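You operate a simulated robot arm through the tools that you are given. There is no shell and no other tool.

The job below is to be done with a simulated robot arm. You get a single attempt, and the scene is never put back.

JOB
Zero the counter and jog the drum one and a half turns.
Fine: switch on, low gear, the panel's jog button.

The check looks at the end state, three seconds after you hand in, the way a careful person would. Anything else that was tipped, shoved, dropped, spilled or broken makes it a failure.

ROBOT AND FRAMES
A 7-joint arm with a two-finger parallel gripper, fixed in place. Base frame: the origin is at the foot of the arm, x ahead of it, y to its left, z up; the work surface is at about z = 1080. Lengths are in mm, angles in degrees, forces in N, time in s.
Its first joint turns from -166.0 to 166.0 degrees. Payload 4.4 kg.
The tool frame sits at the grasp point between the pads (the TCP): z along the fingers, y along the line on which they close. The tips reach 23 mm beyond it. Largest opening 94 mm; finger width 38, thickness 10; the body of the gripper, 54 by 96 mm, starts 39 mm behind the TCP.
Orientation is told as [roll, pitch, yaw] about the base's x, y, z axes, in that order, counted from this pose: with the fingers straight down and closing along the base's y, the tool's x points along the base's -x, its y along +y and its z along -z.

CONTROLS
- The arm moves only by the tool step_arm. Its argument "commands" is a list of rows, each an object of numbers (a shift or turn left out is 0, a gripper value left out holds the last): "tx", "ty", "tz": the shift along the base's x, y, z in mm; "ax", "ay", "az": the turn, a rotation vector about the base's x, y, z in degrees; "jaw": the gripper command, from -1 (fully open) to 1 (shut), values between in proportion. In form: [{"tx": .., "ty": .., "tz": .., "ax": .., "ay": .., "az": .., "jaw": ..}, ...]. A call has 1 to 20 rows; each row is the pose to reach, as a shift and turn from the pose commanded when the call began. Each row takes 0.2 s and may step no farther than 50 mm and 8.6 degrees from the row before; otherwise, or with a gripper value out of range, the whole call is refused. A pose out of reach is approached as far as the arm can. The call stops where the force on the tool passes 90 N (or 10 N more than at its start, if that is more) or the arm is blocked; 0.2 s more then pass. The fingers move at their own pace (about 72 mm/s each) and stop on an object; they squeeze with about 24 N. The grip force told is the motor's: it shows also when the fingers shut on nothing. Time passes only in rows, and 0.2 s behind the last, so rows that repeat a pose let the fingers close. The reply holds the time, the measured pose of the TCP, the force on the tool along the base axes, the opening and the grip force, in the units named above and with some noise, with the torque about the TCP (base axes, N m) and any sound that the robot's microphone picked up.
- Cameras (640 x 400 px; columns grow to the right, rows downward): "scene" is fixed at [413.4, -647.2, 1450]; the picture's right is [0.97, -0.23, 0.00], its down [-0.05, -0.21, -0.98] and it looks along [0.22, 0.95, -0.21] (base axes); focal length 271 px, centre (320, 200). "wrist" rides on the gripper at [86, 16, -75] in the tool frame; the picture's right is [-0.18, 0.98, 0.00], its down [-0.58, -0.11, -0.81] and it looks along [-0.79, -0.15, 0.59] (tool axes); focal length 243 px, centre (320, 200). There is no depth. A picture from a camera that has moved, and an enlarged one, comes with that camera's place and axes in the base frame and with its lens. The place of the scene camera against the robot may be out by one fixed shift of up to 18 mm in any direction.
- get_image(camera): a new picture of that camera. It takes no simulated time.
- enlarge(camera, box): a new picture of the part [left, top, right, bottom] of that camera's present view, enlarged. It takes no simulated time.
- job_done(): hands the job in; it is judged then, once.

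Nothing tells you positions but the pictures and the camera data. Unless the task says otherwise, let go and move clear before handing in.

The tools are called by a JSON object that holds its "api" and its "payload". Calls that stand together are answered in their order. step_arm: Moves the arm, as the interface text tells. Its arguments: {"type":"object","properties":{"commands":{"type":"array","items":{"type":"object","properties":{"tx":{"type":"number"},"ty":{"type":"number"},"tz":{"type":"number"},"ax":{"type":"number"},"ay":{"type":"number"},"az":{"type":"number"},"jaw":{"type":"number"}}}}},"required":["commands"]} The other tools are called the same way: get_image (camera) takes a picture; enlarge (camera, box) takes an enlarged picture of a part of a camera's view; job_done () hands the job in.

At the start:

```text
clock: 0.0
position: [549.3, 349.7, 1542.6]
ee_rot: [-0.1, 0.1, 0.0]
force: [-0.3, 0.7, -0.2]
wrist_torque: [0.04, 0.04, -0.03]
gripper_width: 94.1
finger_force: 0.1
```

scene: 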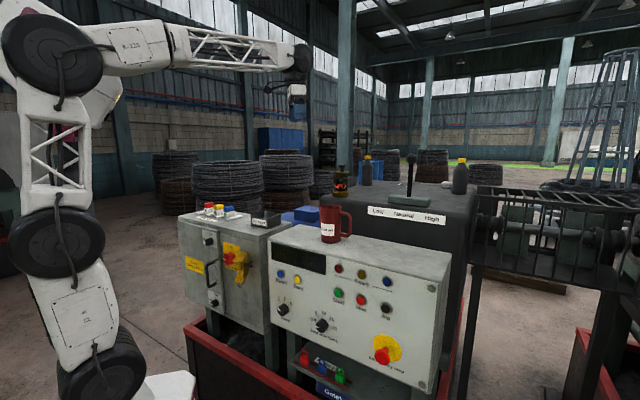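
wrist: 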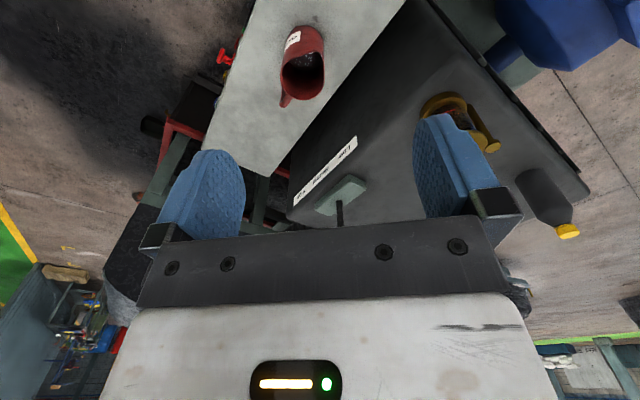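

I see a control panel with buttons, knobs and a main switch, a gear lever on top of a gearbox, and a second cabinet to the left. I'll enlarge the views to read the labels before moving anything.

{"api": "enlarge", "payload": {"camera": "scene", "box": [260, 230, 460, 390]}}

{"api": "enlarge", "payload": {"camera": "scene", "box": [170, 180, 330, 330]}}

{"api": "enlarge", "payload": {"camera": "scene", "box": [310, 140, 490, 260]}}

{"api": "enlarge", "payload": {"camera": "scene", "box": [260, 240, 340, 300]}}

{"api": "enlarge", "payload": {"camera": "scene", "box": [460, 140, 640, 340]}}

{"api": "enlarge", "payload": {"camera": "wrist", "box": [220, 0, 480, 240]}}

```text
2.50 times, centred on (360, 310) of scene
camera zoom: at [413.4, -647.2, 1450.0], right [0.97, -0.23, 0.0], down [-0.05, -0.21, -0.98], along [0.22, 0.95, -0.21], focal length 678 px, centre (220, -75)
```

zoom: 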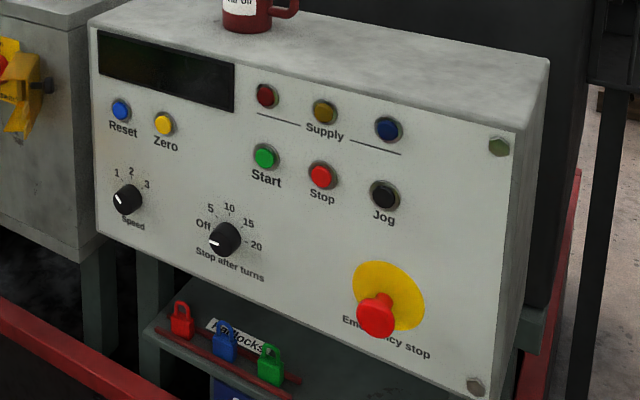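

```text
2.67 times, centred on (250, 255) of scene
camera zoom: at [413.4, -647.2, 1450.0], right [0.97, -0.23, 0.0], down [-0.05, -0.21, -0.98], along [0.22, 0.95, -0.21], focal length 724 px, centre (507, 53)
```

zoom: 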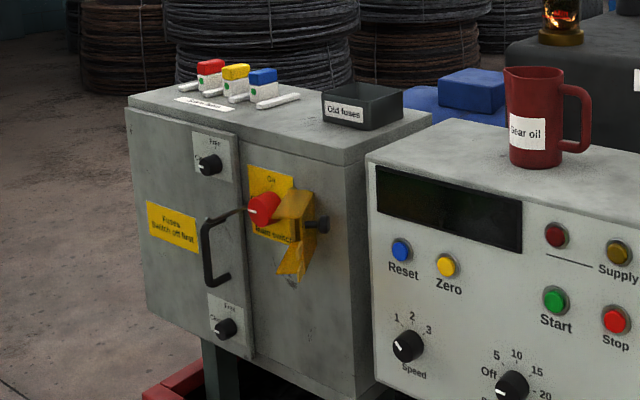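

```text
3.33 times, centred on (400, 200) of scene
camera zoom: at [413.4, -647.2, 1450.0], right [0.97, -0.23, 0.0], down [-0.05, -0.21, -0.98], along [0.22, 0.95, -0.21], focal length 905 px, centre (53, 200)
```

zoom: 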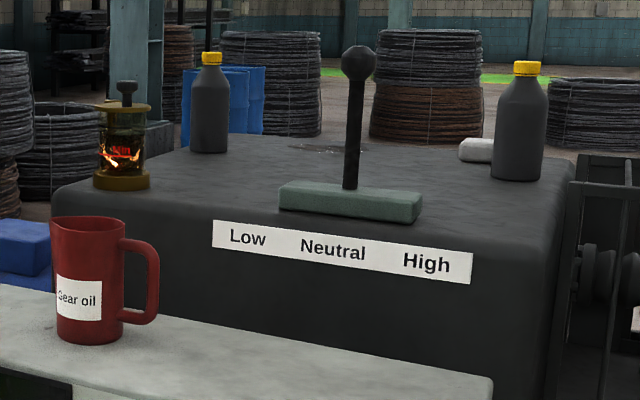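

```text
6.67 times, centred on (300, 270) of scene
camera zoom: at [413.4, -647.2, 1450.0], right [0.97, -0.23, 0.0], down [-0.05, -0.21, -0.98], along [0.22, 0.95, -0.21], focal length 1809 px, centre (453, -267)
```

zoom: 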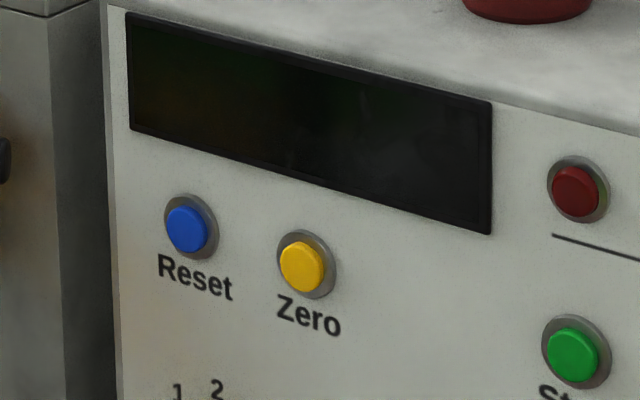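

```text
2.00 times, centred on (550, 240) of scene
camera zoom: at [413.4, -647.2, 1450.0], right [0.97, -0.23, 0.0], down [-0.05, -0.21, -0.98], along [0.22, 0.95, -0.21], focal length 543 px, centre (-140, 120)
```

zoom: 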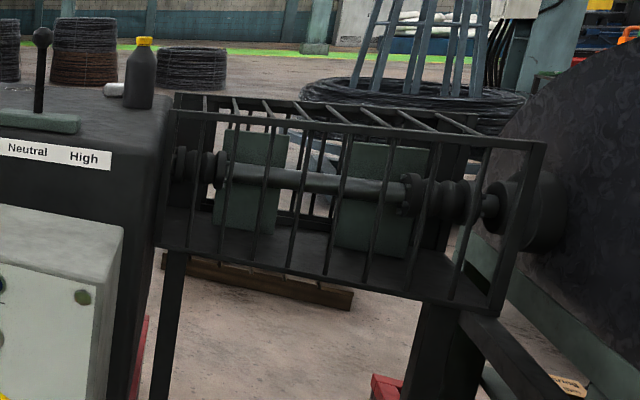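

```text
1.67 times, centred on (350, 120) of wrist
camera zoom: at [462.7, 364.6, 1617.7], right [0.18, 0.98, 0.0], down [0.58, -0.11, 0.81], along [0.79, -0.15, -0.59], focal length 404 px, centre (270, 333)
```

zoom: 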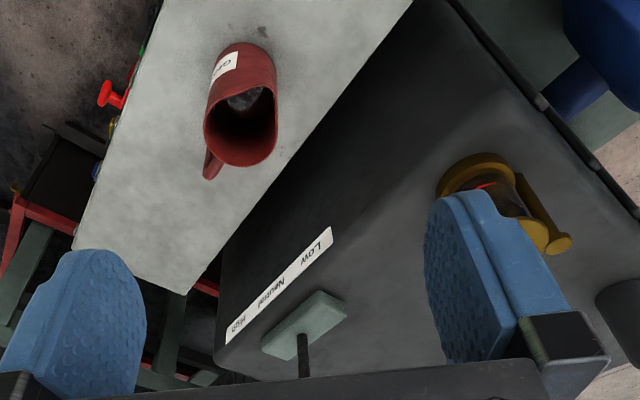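

The panel top looks to be near z≈1080, with its front face towards -y and a little towards -x. The mug stands near (680, 290), and the gear lever is near (1000, 310). I'll back the arm off to -y and turn the tool horizontal towards the panel for a closer look.

{"api": "step_arm", "payload": {"commands": [{"tx": -4, "ty": -38, "tz": 0, "ax": 7}, {"tx": -8, "ty": -76, "tz": 0, "ax": 14}, {"tx": -12, "ty": -115, "tz": -5, "ax": 21}, {"tx": -16, "ty": -154, "tz": -15, "ax": 28}, {"tx": -20, "ty": -193, "tz": -30, "ax": 35}, {"tx": -24, "ty": -231, "tz": -45, "ax": 42}, {"tx": -28, "ty": -270, "tz": -60, "ax": 49}, {"tx": -32, "ty": -308, "tz": -75, "ax": 56}, {"tx": -36, "ty": -347, "tz": -90, "ax": 63}, {"tx": -40, "ty": -385, "tz": -105, "ax": 70}, {"tx": -44, "ty": -424, "tz": -120, "ax": 77}, {"tx": -48, "ty": -462, "tz": -135, "ax": 84}, {"tx": -50, "ty": -500, "tz": -150, "ax": 90}]}}

{"api": "get_image", "payload": {"camera": "wrist"}}

{"api": "get_image", "payload": {"camera": "scene"}}

```text
clock: 2.8
position: [500.5, -108.3, 1392.2]
ee_rot: [83.5, -0.2, -0.1]
force: [-1.6, 1.4, 3.0]
wrist_torque: [-0.16, -0.02, -0.06]
gripper_width: 94.0
finger_force: 0.1
out of reach, approached as far as the arm can: row 12, 13
```

```text
taken
camera wrist: at [414.0, -181.5, 1417.2], right [0.18, 0.11, 0.98], down [0.58, -0.81, -0.02], along [0.79, 0.57, -0.21], focal length 243 px, centre (320, 200)
```

wrist: 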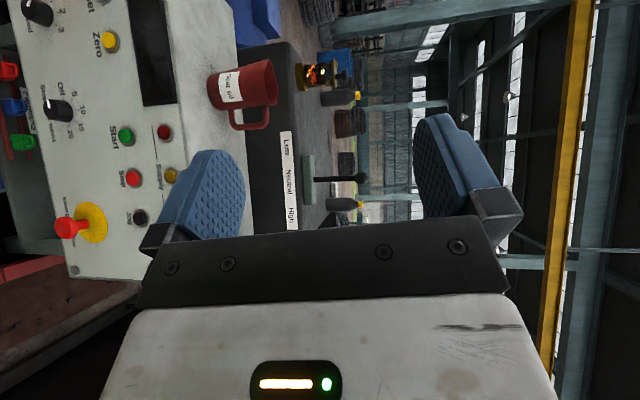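

```text
taken
```

scene: 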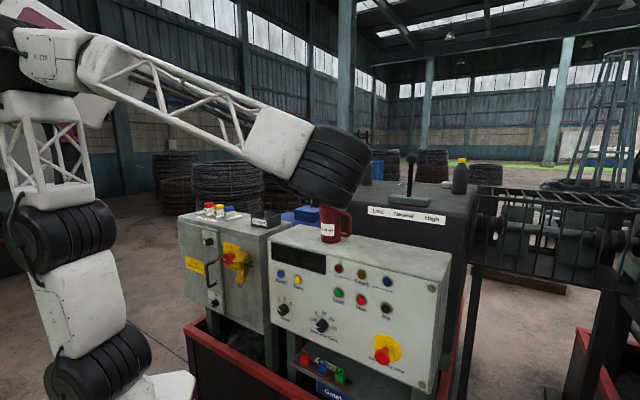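

The panel front seems to face the robot base, with its inward normal near (0.81, 0.59, 0). Zero is near (550, 345, ~890) and Stop is near (722, 106, ~925). I'll yaw the tool to face the panel squarely and refine these positions with the wrist camera.

{"api": "step_arm", "payload": {"commands": [{"tx": -5, "ty": 27, "tz": -10, "az": -8}, {"tx": -10, "ty": 54, "tz": -25, "az": -16}, {"tx": -15, "ty": 81, "tz": -45, "az": -24}, {"tx": -20, "ty": 108, "tz": -65, "az": -32}, {"tx": -25, "ty": 135, "tz": -85, "az": -40}, {"tx": -30, "ty": 160, "tz": -105, "az": -47}, {"tx": -30, "ty": 188, "tz": -125, "az": -54}]}}

{"api": "get_image", "payload": {"camera": "wrist"}}

{"api": "get_image", "payload": {"camera": "scene"}}

```text
clock: 4.4
position: [470.5, 79.5, 1266.3]
ee_rot: [83.4, 0.0, -54.3]
force: [-0.4, -0.1, -0.6]
wrist_torque: [-0.02, 0.02, 0.0]
gripper_width: 93.8
finger_force: 0.1
```

```text
taken
camera wrist: at [361.7, 105.7, 1291.5], right [0.2, -0.08, 0.98], down [-0.32, -0.95, -0.02], along [0.93, -0.31, -0.21], focal length 243 px, centre (320, 200)
```

wrist: 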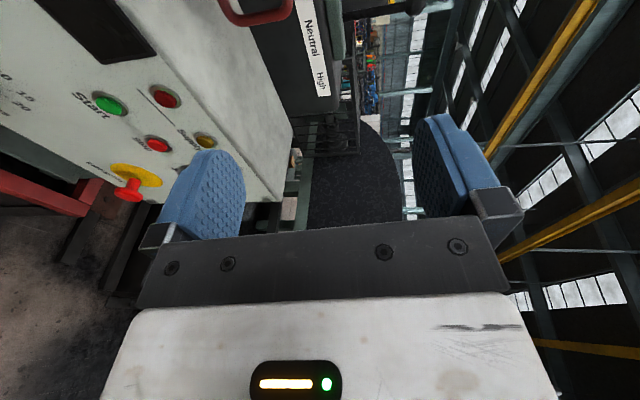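

```text
taken
```

scene: 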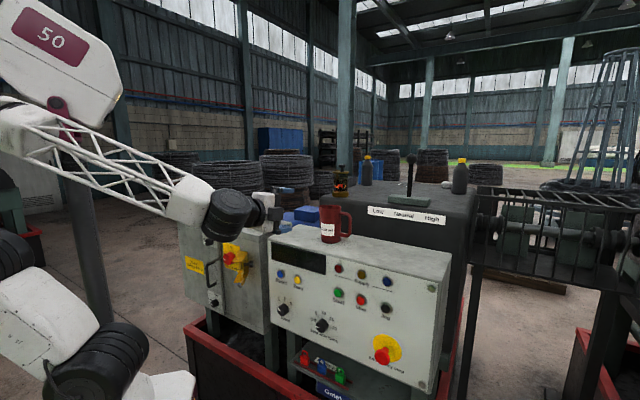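

Triangulating from the two wrist views, the panel face lies on x+y≈795 with inward normal (0.707, 0.707). Start is at (647, 147, 951), Stop at (706, 91, 950), Jog at about (760, 31, 950) and Zero at about (529, 265, 952). Next I'll look at the main switch on the left cabinet.

{"api": "step_arm", "payload": {"commands": [{"tx": -33, "ty": 32, "tz": -10, "az": 3}, {"tx": -66, "ty": 64, "tz": -20, "az": 6}, {"tx": -99, "ty": 96, "tz": -30, "az": 9}, {"tx": -132, "ty": 128, "tz": -40, "az": 9}, {"tx": -165, "ty": 160, "tz": -50, "az": 9}, {"tx": -198, "ty": 192, "tz": -60, "az": 9}, {"tx": -231, "ty": 224, "tz": -70, "az": 9}, {"tx": -264, "ty": 256, "tz": -80, "az": 9}, {"tx": -297, "ty": 288, "tz": -90, "az": 9}, {"tx": -330, "ty": 320, "tz": -100, "az": 9}, {"tx": -360, "ty": 360, "tz": -110, "az": 9}, {"tx": -385, "ty": 400, "tz": -120, "az": 9}]}}

{"api": "get_image", "payload": {"camera": "wrist"}}

{"api": "get_image", "payload": {"camera": "scene"}}

```text
refused: row 11 steps farther than a row can; nothing moved
```

```text
taken
camera wrist: at [361.7, 105.7, 1291.5], right [0.2, -0.08, 0.98], down [-0.32, -0.95, -0.02], along [0.93, -0.31, -0.21], focal length 243 px, centre (320, 200)
```

wrist: 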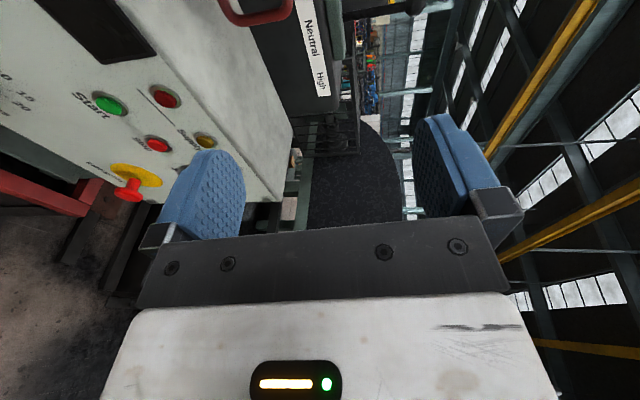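

```text
taken
```

scene: 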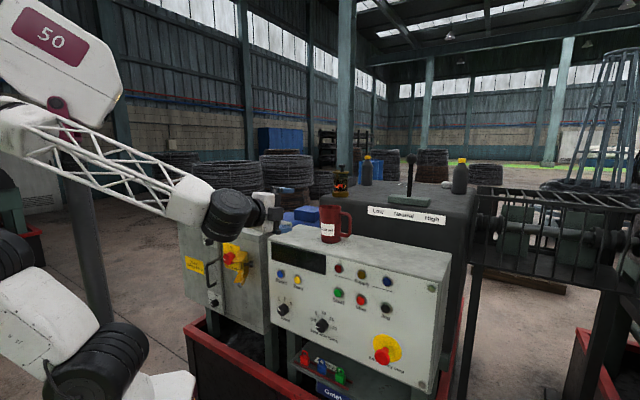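

One row was too long, so the call was refused and nothing moved. I'll repeat the move with even spacing.

{"api": "step_arm", "payload": {"commands": [{"tx": -32, "ty": 33, "tz": -10, "az": 3}, {"tx": -64, "ty": 66, "tz": -20, "az": 6}, {"tx": -96, "ty": 100, "tz": -30, "az": 9}, {"tx": -128, "ty": 133, "tz": -40, "az": 9}, {"tx": -160, "ty": 166, "tz": -50, "az": 9}, {"tx": -192, "ty": 200, "tz": -60, "az": 9}, {"tx": -224, "ty": 233, "tz": -70, "az": 9}, {"tx": -256, "ty": 266, "tz": -80, "az": 9}, {"tx": -288, "ty": 300, "tz": -90, "az": 9}, {"tx": -320, "ty": 333, "tz": -100, "az": 9}, {"tx": -352, "ty": 366, "tz": -110, "az": 9}, {"tx": -384, "ty": 400, "tz": -120, "az": 9}]}}

{"api": "get_image", "payload": {"camera": "wrist"}}

{"api": "get_image", "payload": {"camera": "scene"}}

```text
clock: 7.0
position: [291.7, 266.9, 1207.7]
ee_rot: [83.3, 0.0, -44.8]
force: [0.0, -0.3, -0.1]
wrist_torque: [0.0, 0.01, -0.01]
gripper_width: 94.2
finger_force: 0.0
out of reach, approached as far as the arm can: row 6, 7, 8, 9, 10, 11, 12
```

```text
taken
camera wrist: at [179.3, 277.0, 1233.3], right [0.21, -0.05, 0.98], down [-0.16, -0.99, -0.02], along [0.96, -0.15, -0.21], focal length 243 px, centre (320, 200)
```

wrist: 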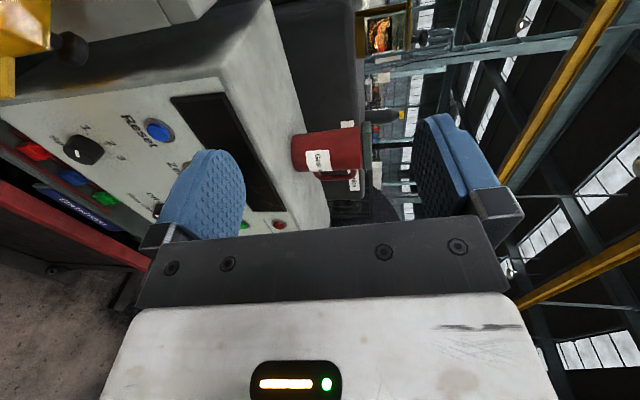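

```text
taken
```

scene: 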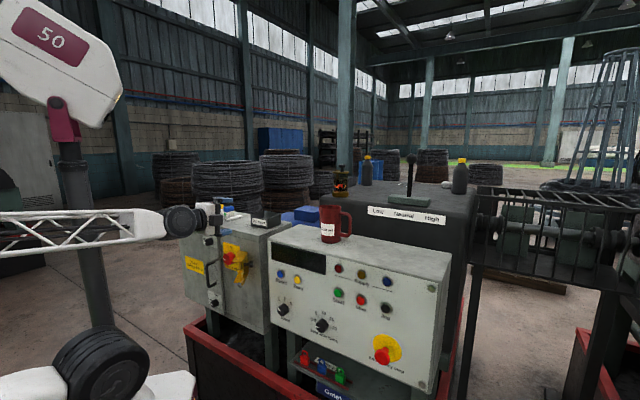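

The arm stopped at its minimum radius with the tool horizontal. The main switch handle should be near (280, 440, 970). I'll go out a little, then slide left along the cabinet front to see it.

{"api": "step_arm", "payload": {"commands": [{"tx": 14, "ty": 14, "tz": 0}, {"tx": 28, "ty": 28, "tz": -10}, {"tx": -3, "ty": 60, "tz": -25}, {"tx": -34, "ty": 91, "tz": -40}, {"tx": -65, "ty": 122, "tz": -55}, {"tx": -96, "ty": 153, "tz": -70}, {"tx": -127, "ty": 184, "tz": -85}, {"tx": -158, "ty": 215, "tz": -100}]}}

{"api": "get_image", "payload": {"camera": "wrist"}}

{"api": "get_image", "payload": {"camera": "scene"}}

```text
clock: 8.8
position: [311.8, 310.0, 1157.2]
ee_rot: [81.6, 0.4, -42.0]
force: [0.7, 0.3, 0.1]
wrist_torque: [0.02, -0.01, 0.03]
gripper_width: 93.9
finger_force: 0.1
out of reach, approached as far as the arm can: row 3, 4, 5, 6, 7, 8
```

```text
taken
camera wrist: at [199.7, 314.8, 1186.1], right [0.24, -0.02, 0.97], down [-0.11, -0.99, 0.01], along [0.96, -0.11, -0.24], focal length 243 px, centre (320, 200)
```

wrist: 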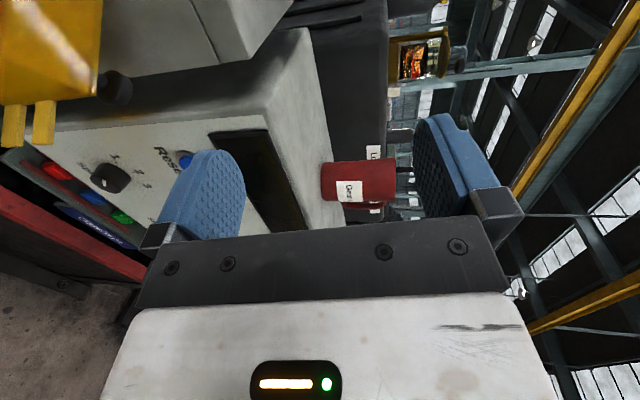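

```text
taken
```

scene: 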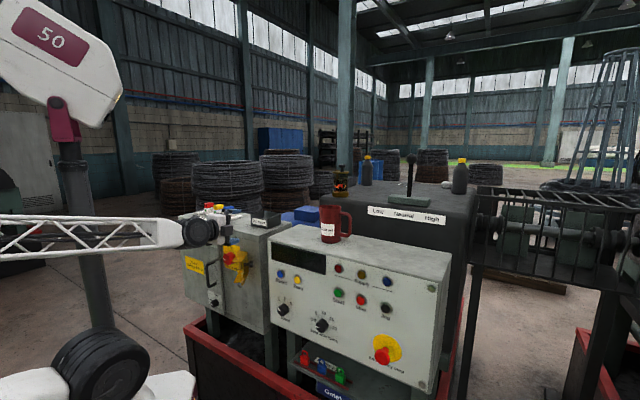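

The arm is limited with this side-on wrist roll. A better pose is the natural roll with the tool pitched 45° down towards the panel, so the camera looks straight at it. I'll rotate into that pose here, clear of everything.

{"api": "step_arm", "payload": {"commands": [{"tz": 10, "ax": -5.3, "ay": 5.3}, {"tz": 20, "ax": -10.6, "ay": 10.6}, {"tz": 30, "ax": -15.9, "ay": 15.9}, {"tz": 40, "ax": -21.2, "ay": 21.2}, {"tz": 50, "ax": -26.5, "ay": 26.5}]}}

{"api": "step_arm", "payload": {"commands": [{"ax": -4, "ay": -4, "az": 5.7}, {"ax": -8, "ay": -8, "az": 11.4}, {"ax": -12, "ay": -12, "az": 17.1}, {"ax": -16, "ay": -16, "az": 22.8}, {"ax": -20, "ay": -20, "az": 28.5}, {"ax": -24, "ay": -24, "az": 34.2}, {"ax": -28, "ay": -28, "az": 39.9}, {"ax": -32, "ay": -32, "az": 45.6}, {"ax": -36, "ay": -36, "az": 51.3}, {"ax": -40, "ay": -40, "az": 57}, {"ax": -45, "ay": -45, "az": 63.5}]}}

{"api": "get_image", "payload": {"camera": "wrist"}}

{"api": "get_image", "payload": {"camera": "scene"}}

```text
clock: 10.2
position: [241.0, 273.5, 1273.0]
ee_rot: [60.6, 3.0, -43.3]
force: [0.9, -0.4, 0.2]
wrist_torque: [0.02, -0.03, -0.01]
gripper_width: 93.8
finger_force: 0.0
out of reach, approached as far as the arm can: row 3, 4, 5
stopped in row 5: the arm was blocked; the commanded pose is now the measured one
```

```text
refused: row 11 steps farther than a row can; nothing moved
```

```text
taken
camera wrist: at [139.6, 289.2, 1329.4], right [0.5, 0.19, 0.85], down [-0.09, -0.96, 0.27], along [0.86, -0.21, -0.46], focal length 243 px, centre (320, 200)
```

wrist: 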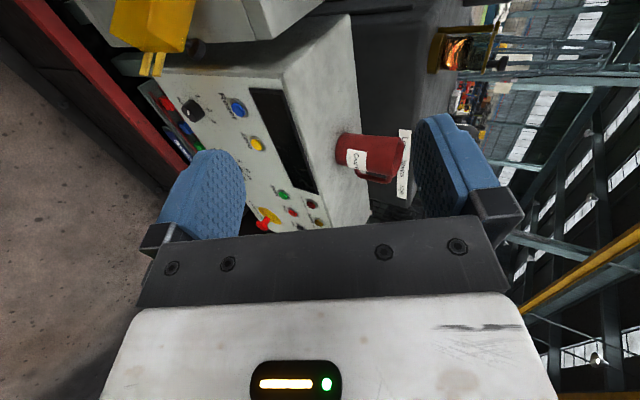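

```text
taken
```

scene: 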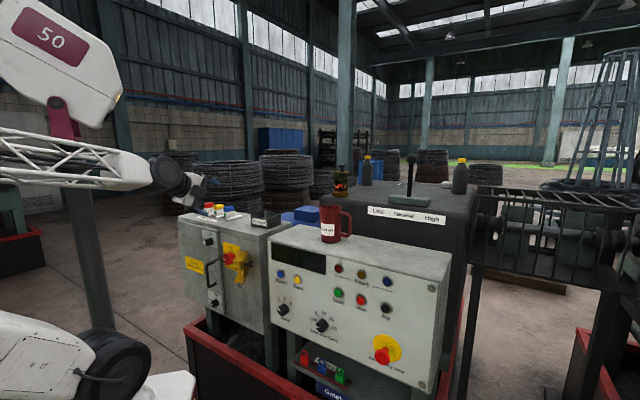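

The arm reports it was blocked, most likely by its own joint limits this close to the base. I'll move back out to an open area on the right before turning the tool.

{"api": "step_arm", "payload": {"commands": [{"tx": 25, "ty": -15, "tz": 15}, {"tx": 60, "ty": -45, "tz": 28}, {"tx": 95, "ty": -75, "tz": 42}, {"tx": 130, "ty": -105, "tz": 56}, {"tx": 165, "ty": -130, "tz": 70}, {"tx": 200, "ty": -150, "tz": 80}]}}

{"api": "get_image", "payload": {"camera": "scene"}}

```text
clock: 11.6
position: [239.6, 273.3, 1273.5]
ee_rot: [60.8, 3.0, -43.4]
force: [-0.7, 0.8, 0.7]
wrist_torque: [0.0, -0.02, 0.03]
gripper_width: 94.0
finger_force: 0.1
out of reach, approached as far as the arm can: row 1, 2, 3, 4, 5, 6
```

```text
taken
```

scene: 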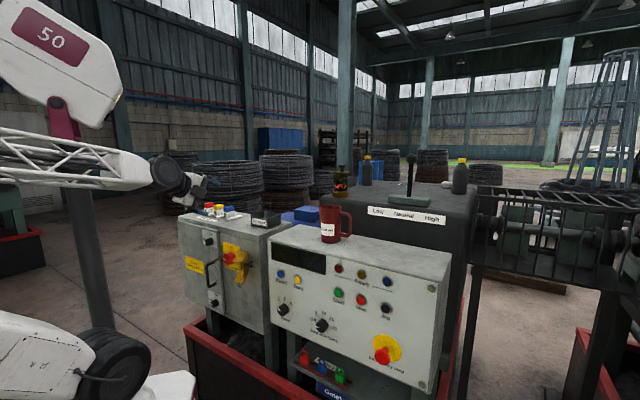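

The arm is stuck at a limit in this pose. I'll go back along the path I came by, rotation included.

{"api": "step_arm", "payload": {"commands": [{"tx": 12, "ty": 6, "tz": -20, "ax": 3, "ay": -3}, {"tx": 24, "ty": 12, "tz": -40, "ax": 6, "ay": -6}, {"tx": 36, "ty": 18, "tz": -60, "ax": 9, "ay": -9}, {"tx": 48, "ty": 24, "tz": -80, "ax": 12, "ay": -12}, {"tx": 60, "ty": 30, "tz": -100, "ax": 15, "ay": -15}]}}

```text
clock: 13.0
position: [319.7, 321.0, 1123.6]
ee_rot: [73.7, 2.6, -41.9]
force: [0.1, 0.3, 0.2]
wrist_torque: [-0.02, 0.03, -0.01]
gripper_width: 93.7
finger_force: 0.0
out of reach, approached as far as the arm can: row 5
stopped in row 5: the arm was blocked; the commanded pose is now the measured one
```

That freed it. Now I'll slide right along the panel front towards the earlier good pose.

{"api": "step_arm", "payload": {"commands": [{"tx": 10, "ty": -30, "tz": 10, "az": -1}, {"tx": 22, "ty": -60, "tz": 20, "az": -2}, {"tx": 40, "ty": -95, "tz": 35, "az": -3}, {"tx": 60, "ty": -125, "tz": 55, "az": -5}, {"tx": 80, "ty": -155, "tz": 75, "az": -7}, {"tx": 100, "ty": -185, "tz": 95, "az": -9}, {"tx": 120, "ty": -215, "tz": 115, "az": -11}, {"tx": 145, "ty": -240, "tz": 140, "az": -12}]}}

{"api": "get_image", "payload": {"camera": "scene"}}

```text
clock: 14.8
position: [465.6, 81.8, 1265.1]
ee_rot: [73.7, 2.9, -53.8]
force: [-0.5, -0.9, -0.2]
wrist_torque: [-0.03, -0.01, 0.04]
gripper_width: 93.7
finger_force: 0.0
```

```text
taken
```

scene: 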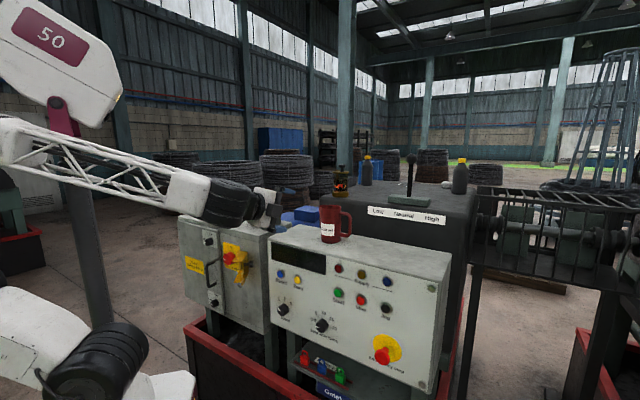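

I'm back in open space. Next I'll pitch the tool down to 45°.

{"api": "step_arm", "payload": {"commands": [{"tz": 20, "ax": -4.3, "ay": 5.8}, {"tz": 40, "ax": -8.6, "ay": 11.7}, {"tz": 60, "ax": -12.8, "ay": 17.5}, {"tz": 80, "ax": -17.1, "ay": 23.4}]}}

{"api": "step_arm", "payload": {"commands": [{"ax": -4.67, "ay": -3.41, "az": 5.78}, {"ax": -9.34, "ay": -6.82, "az": 11.56}, {"ax": -14.01, "ay": -10.23, "az": 17.34}, {"ax": -18.68, "ay": -13.64, "az": 23.12}, {"ax": -23.35, "ay": -17.05, "az": 28.9}, {"ax": -28.02, "ay": -20.46, "az": 34.68}, {"ax": -32.69, "ay": -23.87, "az": 40.46}, {"ax": -37.36, "ay": -27.28, "az": 46.24}, {"ax": -42.03, "ay": -30.69, "az": 52.02}, {"ax": -46.7, "ay": -34.1, "az": 57.8}, {"ax": -51.37, "ay": -37.51, "az": 63.58}]}}

{"api": "get_image", "payload": {"camera": "wrist"}}

{"api": "get_image", "payload": {"camera": "scene"}}

```text
clock: 15.8
position: [466.2, 81.2, 1345.8]
ee_rot: [44.5, 2.4, -55.2]
force: [-0.4, 0.3, 0.3]
wrist_torque: [-0.02, 0.05, -0.02]
gripper_width: 94.1
finger_force: 0.1
```

```text
clock: 18.2
position: [466.8, 81.5, 1342.8]
ee_rot: [2.3, -44.2, 32.5]
force: [0.3, 0.3, 0.0]
wrist_torque: [-0.01, 0.08, 0.0]
gripper_width: 94.0
finger_force: 0.0
```

```text
taken
camera wrist: at [361.8, 30.8, 1337.6], right [-0.44, 0.88, 0.16], down [-0.04, -0.19, 0.98], along [0.9, 0.42, 0.12], focal length 243 px, centre (320, 200)
```

wrist: 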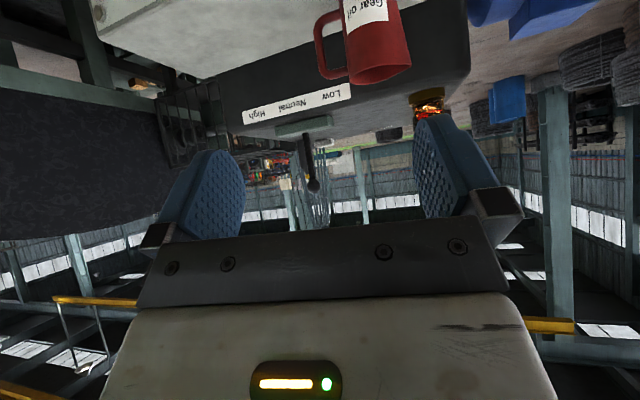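

```text
taken
```

scene: 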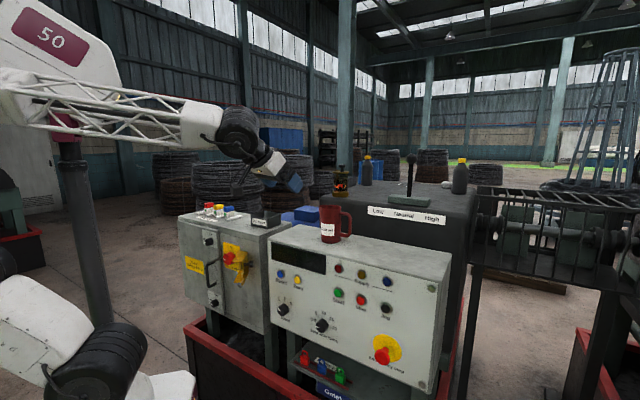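

That pose works; the image is upside-down, with right = +y. I'll lower in front of the panel with the heading square to it.

{"api": "step_arm", "payload": {"commands": [{"tx": -13, "ty": 21, "tz": -40, "az": 2}, {"tx": -26, "ty": 43, "tz": -80, "az": 4}, {"tx": -39, "ty": 64, "tz": -120, "az": 6}, {"tx": -52, "ty": 86, "tz": -160, "az": 8}, {"tx": -65, "ty": 108, "tz": -200, "az": 10}, {"tx": -79, "ty": 130, "tz": -240, "az": 12}, {"tx": -92, "ty": 151, "tz": -280, "az": 12.5}]}}

{"api": "get_image", "payload": {"camera": "wrist"}}

{"api": "get_image", "payload": {"camera": "scene"}}

```text
clock: 19.8
position: [372.3, 232.0, 1065.7]
ee_rot: [2.3, -44.2, 44.9]
force: [0.7, 0.3, -0.7]
wrist_torque: [0.0, -0.01, -0.01]
gripper_width: 94.1
finger_force: 0.1
```

```text
taken
camera wrist: at [282.4, 160.5, 1059.8], right [-0.62, 0.77, 0.16], down [0.0, -0.2, 0.98], along [0.78, 0.61, 0.12], focal length 243 px, centre (320, 200)
```

wrist: 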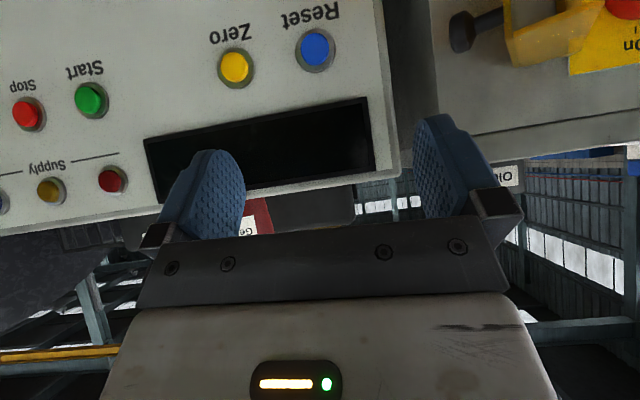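

```text
taken
```

scene: 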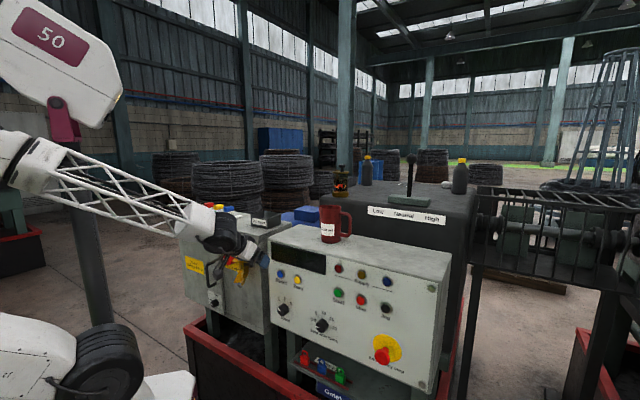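

This gives a clear view: Reset (466, 327, 945), Zero (523, 270, 945), Start (642, 151, 946), Stop (700, 94, 945). Next I'll slide left to see the main switch.

{"api": "step_arm", "payload": {"commands": [{"tx": -30, "ty": 30, "tz": 0}, {"tx": -60, "ty": 60, "tz": 0}, {"tx": -90, "ty": 90, "tz": 0}, {"tx": -120, "ty": 120, "tz": 0}, {"tx": -150, "ty": 150, "tz": 0}]}}

{"api": "get_image", "payload": {"camera": "wrist"}}

{"api": "get_image", "payload": {"camera": "scene"}}

```text
clock: 21.0
position: [222.8, 383.0, 1066.3]
ee_rot: [2.3, -44.3, 45.1]
force: [-0.2, 0.1, 0.3]
wrist_torque: [0.0, 0.0, 0.02]
gripper_width: 94.1
finger_force: 0.1
```

```text
taken
camera wrist: at [131.3, 311.7, 1059.9], right [-0.62, 0.77, 0.16], down [0.0, -0.2, 0.98], along [0.78, 0.61, 0.13], focal length 243 px, centre (320, 200)
```

wrist: 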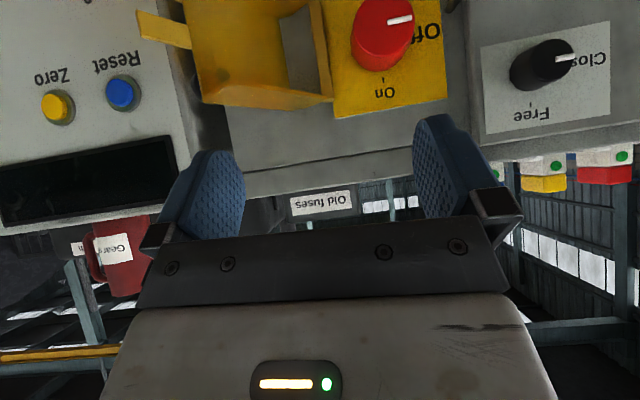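

```text
taken
```

scene: 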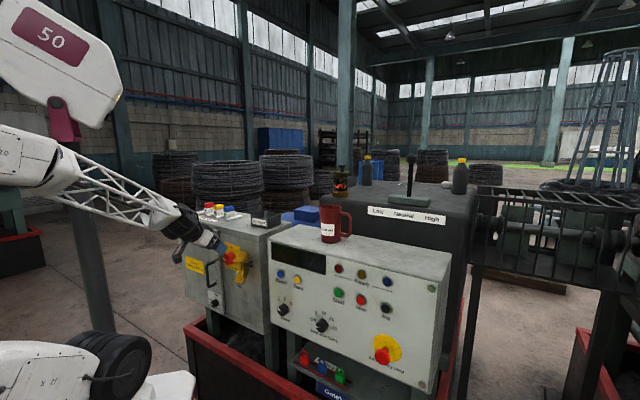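

{"api": "enlarge", "payload": {"camera": "wrist", "box": [130, 0, 450, 200]}}

{"api": "enlarge", "payload": {"camera": "scene", "box": [200, 230, 280, 290]}}

{"api": "enlarge", "payload": {"camera": "wrist", "box": [440, 20, 640, 220]}}

```text
2.00 times, centred on (290, 100) of wrist
camera zoom: at [131.3, 311.7, 1059.9], right [-0.62, 0.77, 0.16], down [0.0, -0.2, 0.98], along [0.78, 0.61, 0.13], focal length 485 px, centre (380, 400)
```

zoom: 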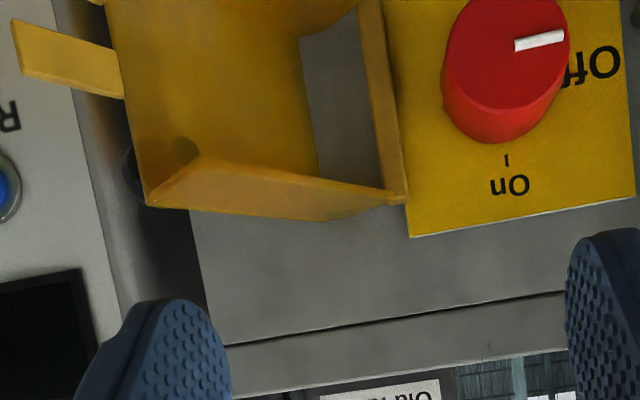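

```text
6.67 times, centred on (240, 260) of scene
camera zoom: at [413.4, -647.2, 1450.0], right [0.97, -0.23, 0.0], down [-0.05, -0.21, -0.98], along [0.22, 0.95, -0.21], focal length 1809 px, centre (853, -200)
```

zoom: 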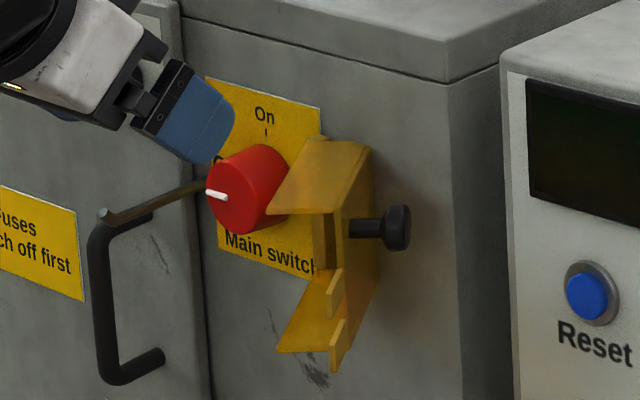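

```text
2.00 times, centred on (540, 120) of wrist
camera zoom: at [131.3, 311.7, 1059.9], right [-0.62, 0.77, 0.16], down [0.0, -0.2, 0.98], along [0.78, 0.61, 0.13], focal length 485 px, centre (-120, 360)
```

zoom: 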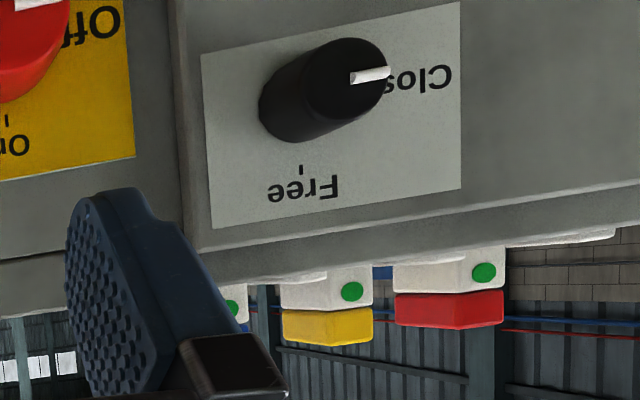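

The red main-switch knob is on Off, pointing left, and On is straight up, so it needs a 90° clockwise turn. Its guard flap stands open on the right. I'll take another view, lower and further left, to triangulate the knob and the flap.

{"api": "step_arm", "payload": {"commands": [{"tx": -20, "ty": 20, "tz": -20}, {"tx": -40, "ty": 40, "tz": -40}, {"tx": -57, "ty": 57, "tz": -60}]}}

{"api": "get_image", "payload": {"camera": "wrist"}}

{"api": "enlarge", "payload": {"camera": "scene", "box": [180, 220, 280, 320]}}

```text
clock: 21.8
position: [165.1, 440.3, 1003.7]
ee_rot: [2.4, -44.3, 44.9]
force: [0.3, 0.3, 0.1]
wrist_torque: [-0.01, 0.0, 0.0]
gripper_width: 93.9
finger_force: 0.0
```

```text
taken
camera wrist: at [74.4, 368.8, 998.6], right [-0.62, 0.77, 0.16], down [0.0, -0.2, 0.98], along [0.79, 0.61, 0.13], focal length 243 px, centre (320, 200)
```

wrist: 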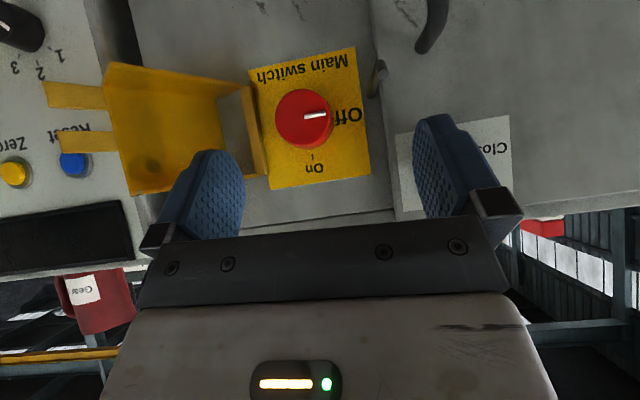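

```text
4.00 times, centred on (230, 270) of scene
camera zoom: at [413.4, -647.2, 1450.0], right [0.97, -0.23, 0.0], down [-0.05, -0.21, -0.98], along [0.22, 0.95, -0.21], focal length 1086 px, centre (680, -80)
```

zoom: 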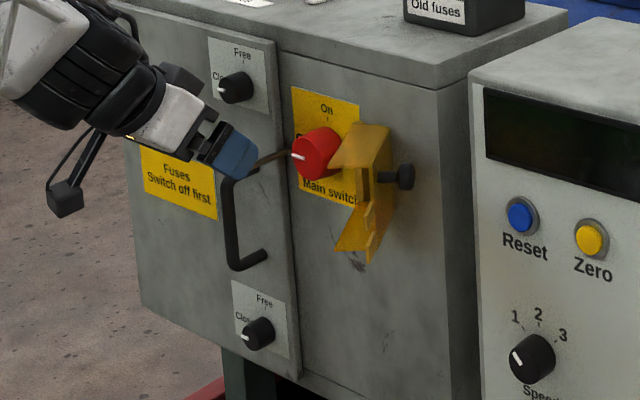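

The views agree. The knob face centre is at (251, 503, 953), about 48 mm across, protruding 33 mm from the cabinet plate at n=566. There is room for fingers on both sides. I'll pitch the tool up towards horizontal so I can grip and turn the knob about its axis.

{"api": "step_arm", "payload": {"commands": [{"ax": 5.5, "ay": -5.5}, {"ax": 11, "ay": -11}, {"ax": 16.5, "ay": -16.5}, {"ax": 22, "ay": -22}, {"ax": 27, "ay": -27}]}}

{"api": "get_image", "payload": {"camera": "wrist"}}

{"api": "get_image", "payload": {"camera": "scene"}}

```text
clock: 23.0
position: [165.3, 439.1, 1005.1]
ee_rot: [3.3, -82.5, 44.1]
force: [0.3, -0.4, 0.5]
wrist_torque: [-0.01, -0.01, -0.02]
gripper_width: 93.8
finger_force: 0.0
```

```text
taken
camera wrist: at [95.0, 387.6, 929.1], right [-0.7, 0.68, 0.19], down [-0.41, -0.61, 0.68], along [0.58, 0.4, 0.71], focal length 243 px, centre (320, 200)
```

wrist: 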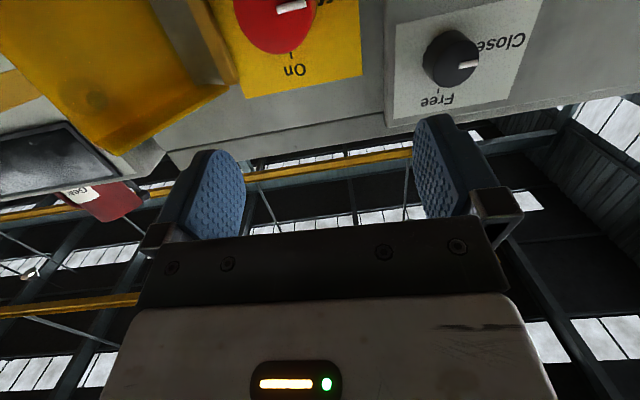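

```text
taken
```

scene: 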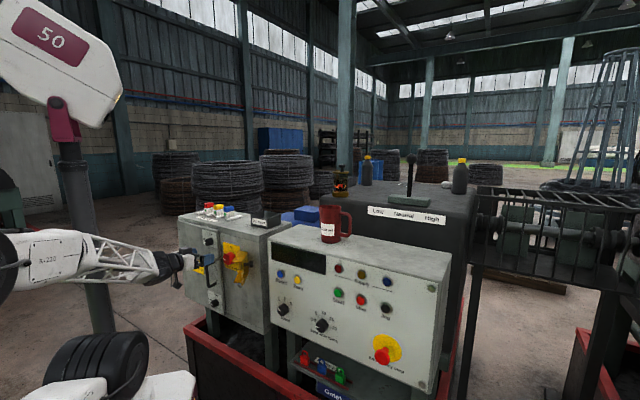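

The near-horizontal pose is reachable here. I'll line up with the knob axis at z=953, narrow the jaws to about 70 mm, and pre-roll the tool 45° counter-clockwise so that a 90° clockwise turn stays within wrist range.

{"api": "step_arm", "payload": {"commands": [{"tx": 14, "ty": 6, "tz": -17, "ax": 1.4, "ay": -1.4, "az": -0.8, "jaw": -0.49}, {"tx": 28, "ty": 13, "tz": -35, "ax": 2.8, "ay": -2.8, "az": -1.6, "jaw": -0.49}, {"tx": 41, "ty": 19, "tz": -52, "ax": 4.2, "ay": -4.2, "az": -2.4, "jaw": -0.49}]}}

{"api": "step_arm", "payload": {"commands": [{"ax": -5.3, "ay": -5.3}, {"ax": -10.6, "ay": -10.6}, {"ax": -15.9, "ay": -15.9}, {"ax": -21.2, "ay": -21.2}, {"ax": -26.5, "ay": -26.5}, {"ax": -31.8, "ay": -31.8}]}}

{"api": "get_image", "payload": {"camera": "wrist"}}

{"api": "get_image", "payload": {"camera": "scene"}}

```text
clock: 23.8
position: [207.0, 457.8, 950.4]
ee_rot: [9.6, -88.2, 35.3]
force: [0.0, 0.0, 0.4]
wrist_torque: [-0.04, 0.02, 0.02]
gripper_width: 70.1
finger_force: 0.1
```

```text
clock: 25.2
position: [206.3, 458.5, 951.2]
ee_rot: [-88.5, -45.3, 132.8]
force: [0.1, -1.1, -0.5]
wrist_torque: [0.02, -0.01, -0.02]
gripper_width: 69.9
finger_force: 0.1
```

```text
taken
camera wrist: at [186.3, 369.6, 880.7], right [-0.58, 0.59, -0.56], down [-0.81, -0.31, 0.5], along [0.12, 0.74, 0.66], focal length 243 px, centre (320, 200)
```

wrist: 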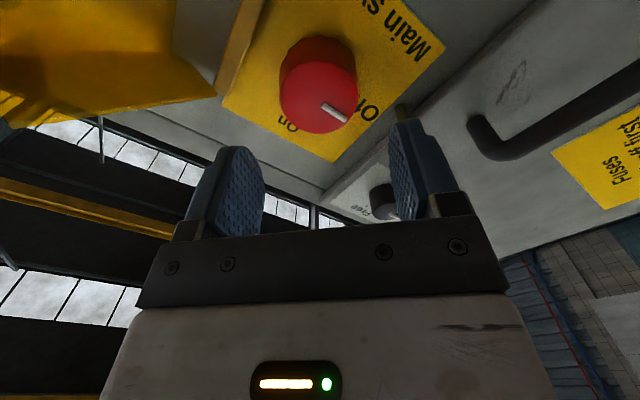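

```text
taken
```

scene: 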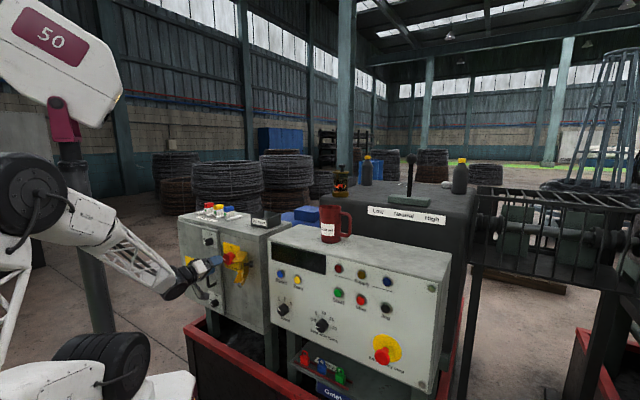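

The knob is centred on the tool axis within a few millimetres. I'll move straight in along the knob axis so the pads straddle it, still open.

{"api": "step_arm", "payload": {"commands": [{"tx": 10, "ty": 10, "tz": 0}, {"tx": 20, "ty": 20, "tz": -1}, {"tx": 30, "ty": 30, "tz": -1}, {"tx": 38, "ty": 38, "tz": -1}, {"tx": 46, "ty": 46, "tz": -1}]}}

{"api": "get_image", "payload": {"camera": "wrist"}}

{"api": "enlarge", "payload": {"camera": "scene", "box": [180, 220, 280, 320]}}

```text
clock: 26.4
position: [253.7, 505.0, 950.1]
ee_rot: [-88.5, -45.2, 132.7]
force: [-0.3, -1.0, 1.2]
wrist_torque: [-0.02, 0.01, -0.01]
gripper_width: 70.2
finger_force: 0.0
```

```text
taken
camera wrist: at [232.7, 415.7, 880.2], right [-0.58, 0.59, -0.56], down [-0.81, -0.31, 0.5], along [0.12, 0.74, 0.66], focal length 243 px, centre (320, 200)
```

wrist: 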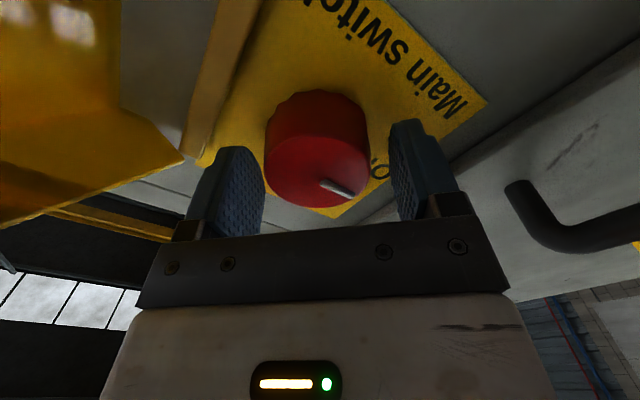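

```text
4.00 times, centred on (230, 270) of scene
camera zoom: at [413.4, -647.2, 1450.0], right [0.97, -0.23, 0.0], down [-0.05, -0.21, -0.98], along [0.22, 0.95, -0.21], focal length 1086 px, centre (680, -80)
```

zoom: 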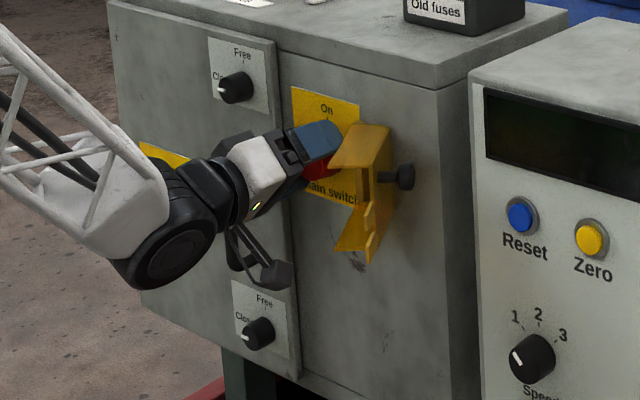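

The fingers straddle the knob evenly. I'll close on it.

{"api": "step_arm", "payload": {"commands": [{"jaw": 1}, {"jaw": 1}, {"jaw": 1}, {"jaw": 1}]}}

{"api": "get_image", "payload": {"camera": "wrist"}}

```text
clock: 27.4
position: [253.7, 503.9, 950.4]
ee_rot: [-88.6, -45.3, 132.6]
force: [21.8, -15.7, 14.8]
wrist_torque: [0.19, -0.16, -0.75]
gripper_width: 52.6
finger_force: 44.8
```

```text
taken
camera wrist: at [233.1, 415.5, 880.7], right [-0.58, 0.59, -0.56], down [-0.81, -0.31, 0.5], along [0.12, 0.74, 0.66], focal length 243 px, centre (320, 200)
```

wrist: 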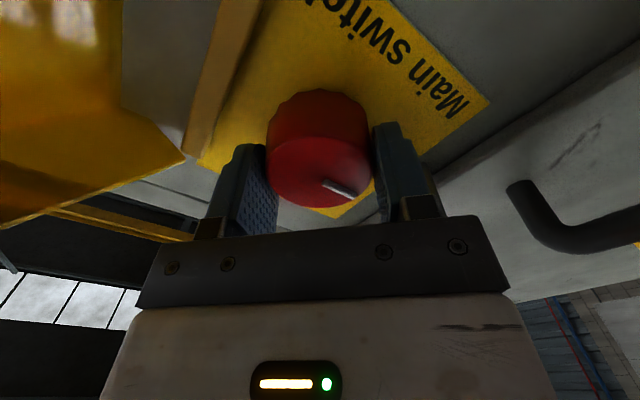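

I have the knob, 52.6 mm wide, with a side force from a slight off-centre grip. I'll ease the tool about 3 mm to centre it, then turn clockwise in a first part.

{"api": "step_arm", "payload": {"commands": [{"tx": 1.5, "ty": -1.5, "tz": 2}, {"tx": 1.5, "ty": -1.5, "tz": 2}]}}

{"api": "step_arm", "payload": {"commands": [{"ax": 4, "ay": 4}, {"ax": 8, "ay": 8}, {"ax": 12, "ay": 12}, {"ax": 16, "ay": 16}]}}

{"api": "get_image", "payload": {"camera": "wrist"}}

```text
clock: 28.0
position: [253.6, 502.7, 951.7]
ee_rot: [-88.3, -45.2, 132.7]
force: [-15.1, 45.3, -13.2]
wrist_torque: [0.18, 0.18, 0.79]
gripper_width: 52.8
finger_force: 45.0
```

```text
clock: 29.0
position: [253.8, 501.6, 949.8]
ee_rot: [-85.7, -67.8, 130.3]
force: [-35.1, 17.8, -25.8]
wrist_torque: [-0.01, 0.06, 1.11]
gripper_width: 52.7
finger_force: 44.9
```

```text
taken
camera wrist: at [211.2, 435.7, 867.7], right [-0.69, 0.7, -0.2], down [-0.65, -0.47, 0.6], along [0.33, 0.54, 0.77], focal length 243 px, centre (320, 200)
```

wrist: 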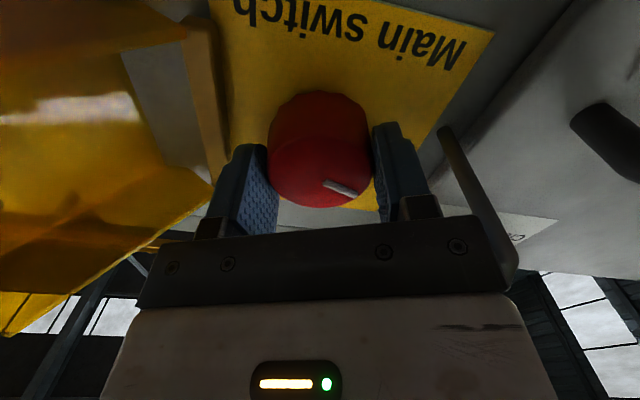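

The knob is turning with the gripper, about 22° so far. A thin rod stands near the gripper body at e≈-241, so I'll ratchet instead of sweeping past it: turn about 27° more, then release, roll back and regrip.

{"api": "step_arm", "payload": {"commands": [{"tx": -0.5, "ty": 0.5, "tz": -0.5, "ax": 4.8, "ay": 4.8}, {"tx": -0.8, "ty": 0.8, "tz": -1, "ax": 9.6, "ay": 9.6}, {"tx": -0.8, "ty": 0.8, "tz": -1, "ax": 14.4, "ay": 14.4}, {"tx": -0.8, "ty": 0.8, "tz": -1, "ax": 19.2, "ay": 19.2}]}}

{"api": "get_image", "payload": {"camera": "wrist"}}

{"api": "enlarge", "payload": {"camera": "scene", "box": [180, 220, 280, 320]}}

```text
clock: 30.0
position: [254.6, 503.1, 951.3]
ee_rot: [72.4, -84.5, -27.5]
force: [5.1, -43.3, -16.5]
wrist_torque: [0.09, -0.12, -1.25]
gripper_width: 52.6
finger_force: 44.6
```

```text
taken
camera wrist: at [183.1, 464.8, 869.7], right [-0.67, 0.69, 0.27], down [-0.45, -0.67, 0.59], along [0.59, 0.28, 0.76], focal length 243 px, centre (320, 200)
```

wrist: 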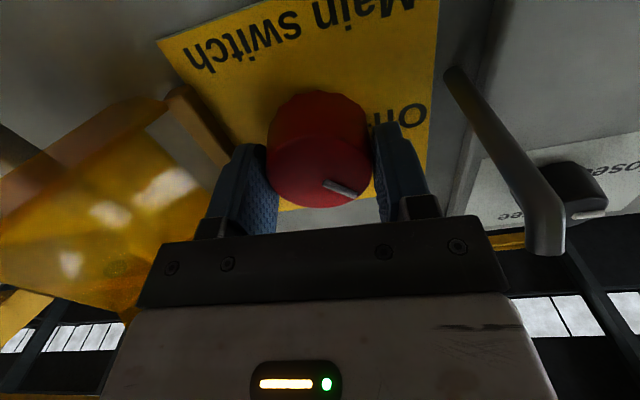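

```text
4.00 times, centred on (230, 270) of scene
camera zoom: at [413.4, -647.2, 1450.0], right [0.97, -0.23, 0.0], down [-0.05, -0.21, -0.98], along [0.22, 0.95, -0.21], focal length 1086 px, centre (680, -80)
```

zoom: 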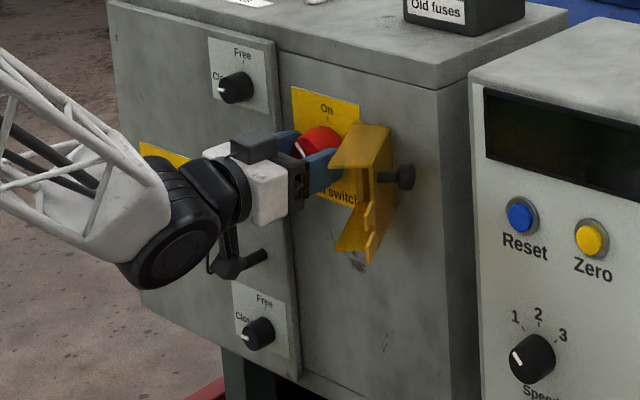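

The pointer has turned roughly halfway, and the rod is clear of the gripper. I'll open the jaws, check that the knob stays put, then roll back.

{"api": "step_arm", "payload": {"commands": [{"jaw": -0.49}, {"jaw": -0.49}, {"jaw": -0.49}]}}

{"api": "get_image", "payload": {"camera": "wrist"}}

```text
clock: 30.8
position: [255.0, 504.3, 951.3]
ee_rot: [72.2, -84.7, -27.3]
force: [0.3, 0.7, -0.8]
wrist_torque: [-0.02, -0.01, 0.0]
gripper_width: 70.2
finger_force: 0.0
```

```text
taken
camera wrist: at [182.4, 465.6, 870.2], right [-0.68, 0.69, 0.27], down [-0.44, -0.67, 0.59], along [0.59, 0.28, 0.76], focal length 243 px, centre (320, 200)
```

wrist: 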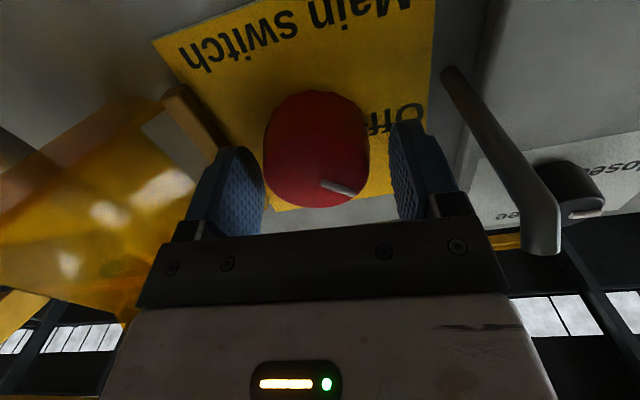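

The knob holds its position. Now I'll roll back 50° counter-clockwise, jaws open.

{"api": "step_arm", "payload": {"commands": [{"ax": -5.2, "ay": -5.2}, {"ax": -10.4, "ay": -10.4}, {"ax": -15.6, "ay": -15.6}, {"ax": -20.8, "ay": -20.8}, {"ax": -26, "ay": -26}, {"ax": -31.2, "ay": -31.2}, {"ax": -36, "ay": -36}]}}

{"api": "get_image", "payload": {"camera": "wrist"}}

```text
clock: 32.4
position: [253.2, 503.4, 951.1]
ee_rot: [-88.4, -43.9, 132.7]
force: [0.1, 0.0, 0.7]
wrist_torque: [0.01, 0.02, 0.0]
gripper_width: 69.9
finger_force: 0.0
```

```text
taken
camera wrist: at [233.3, 413.6, 882.1], right [-0.57, 0.58, -0.58], down [-0.81, -0.3, 0.5], along [0.11, 0.75, 0.65], focal length 243 px, centre (320, 200)
```

wrist: 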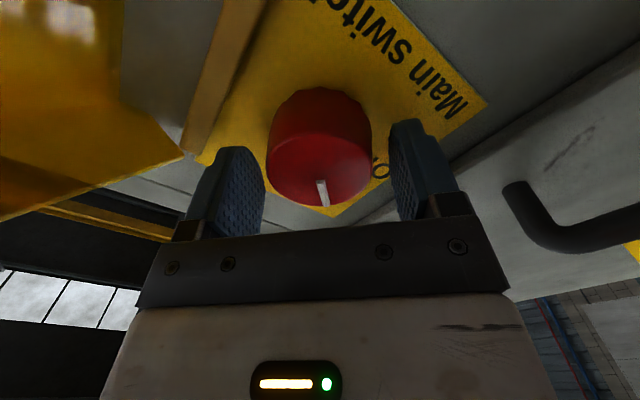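

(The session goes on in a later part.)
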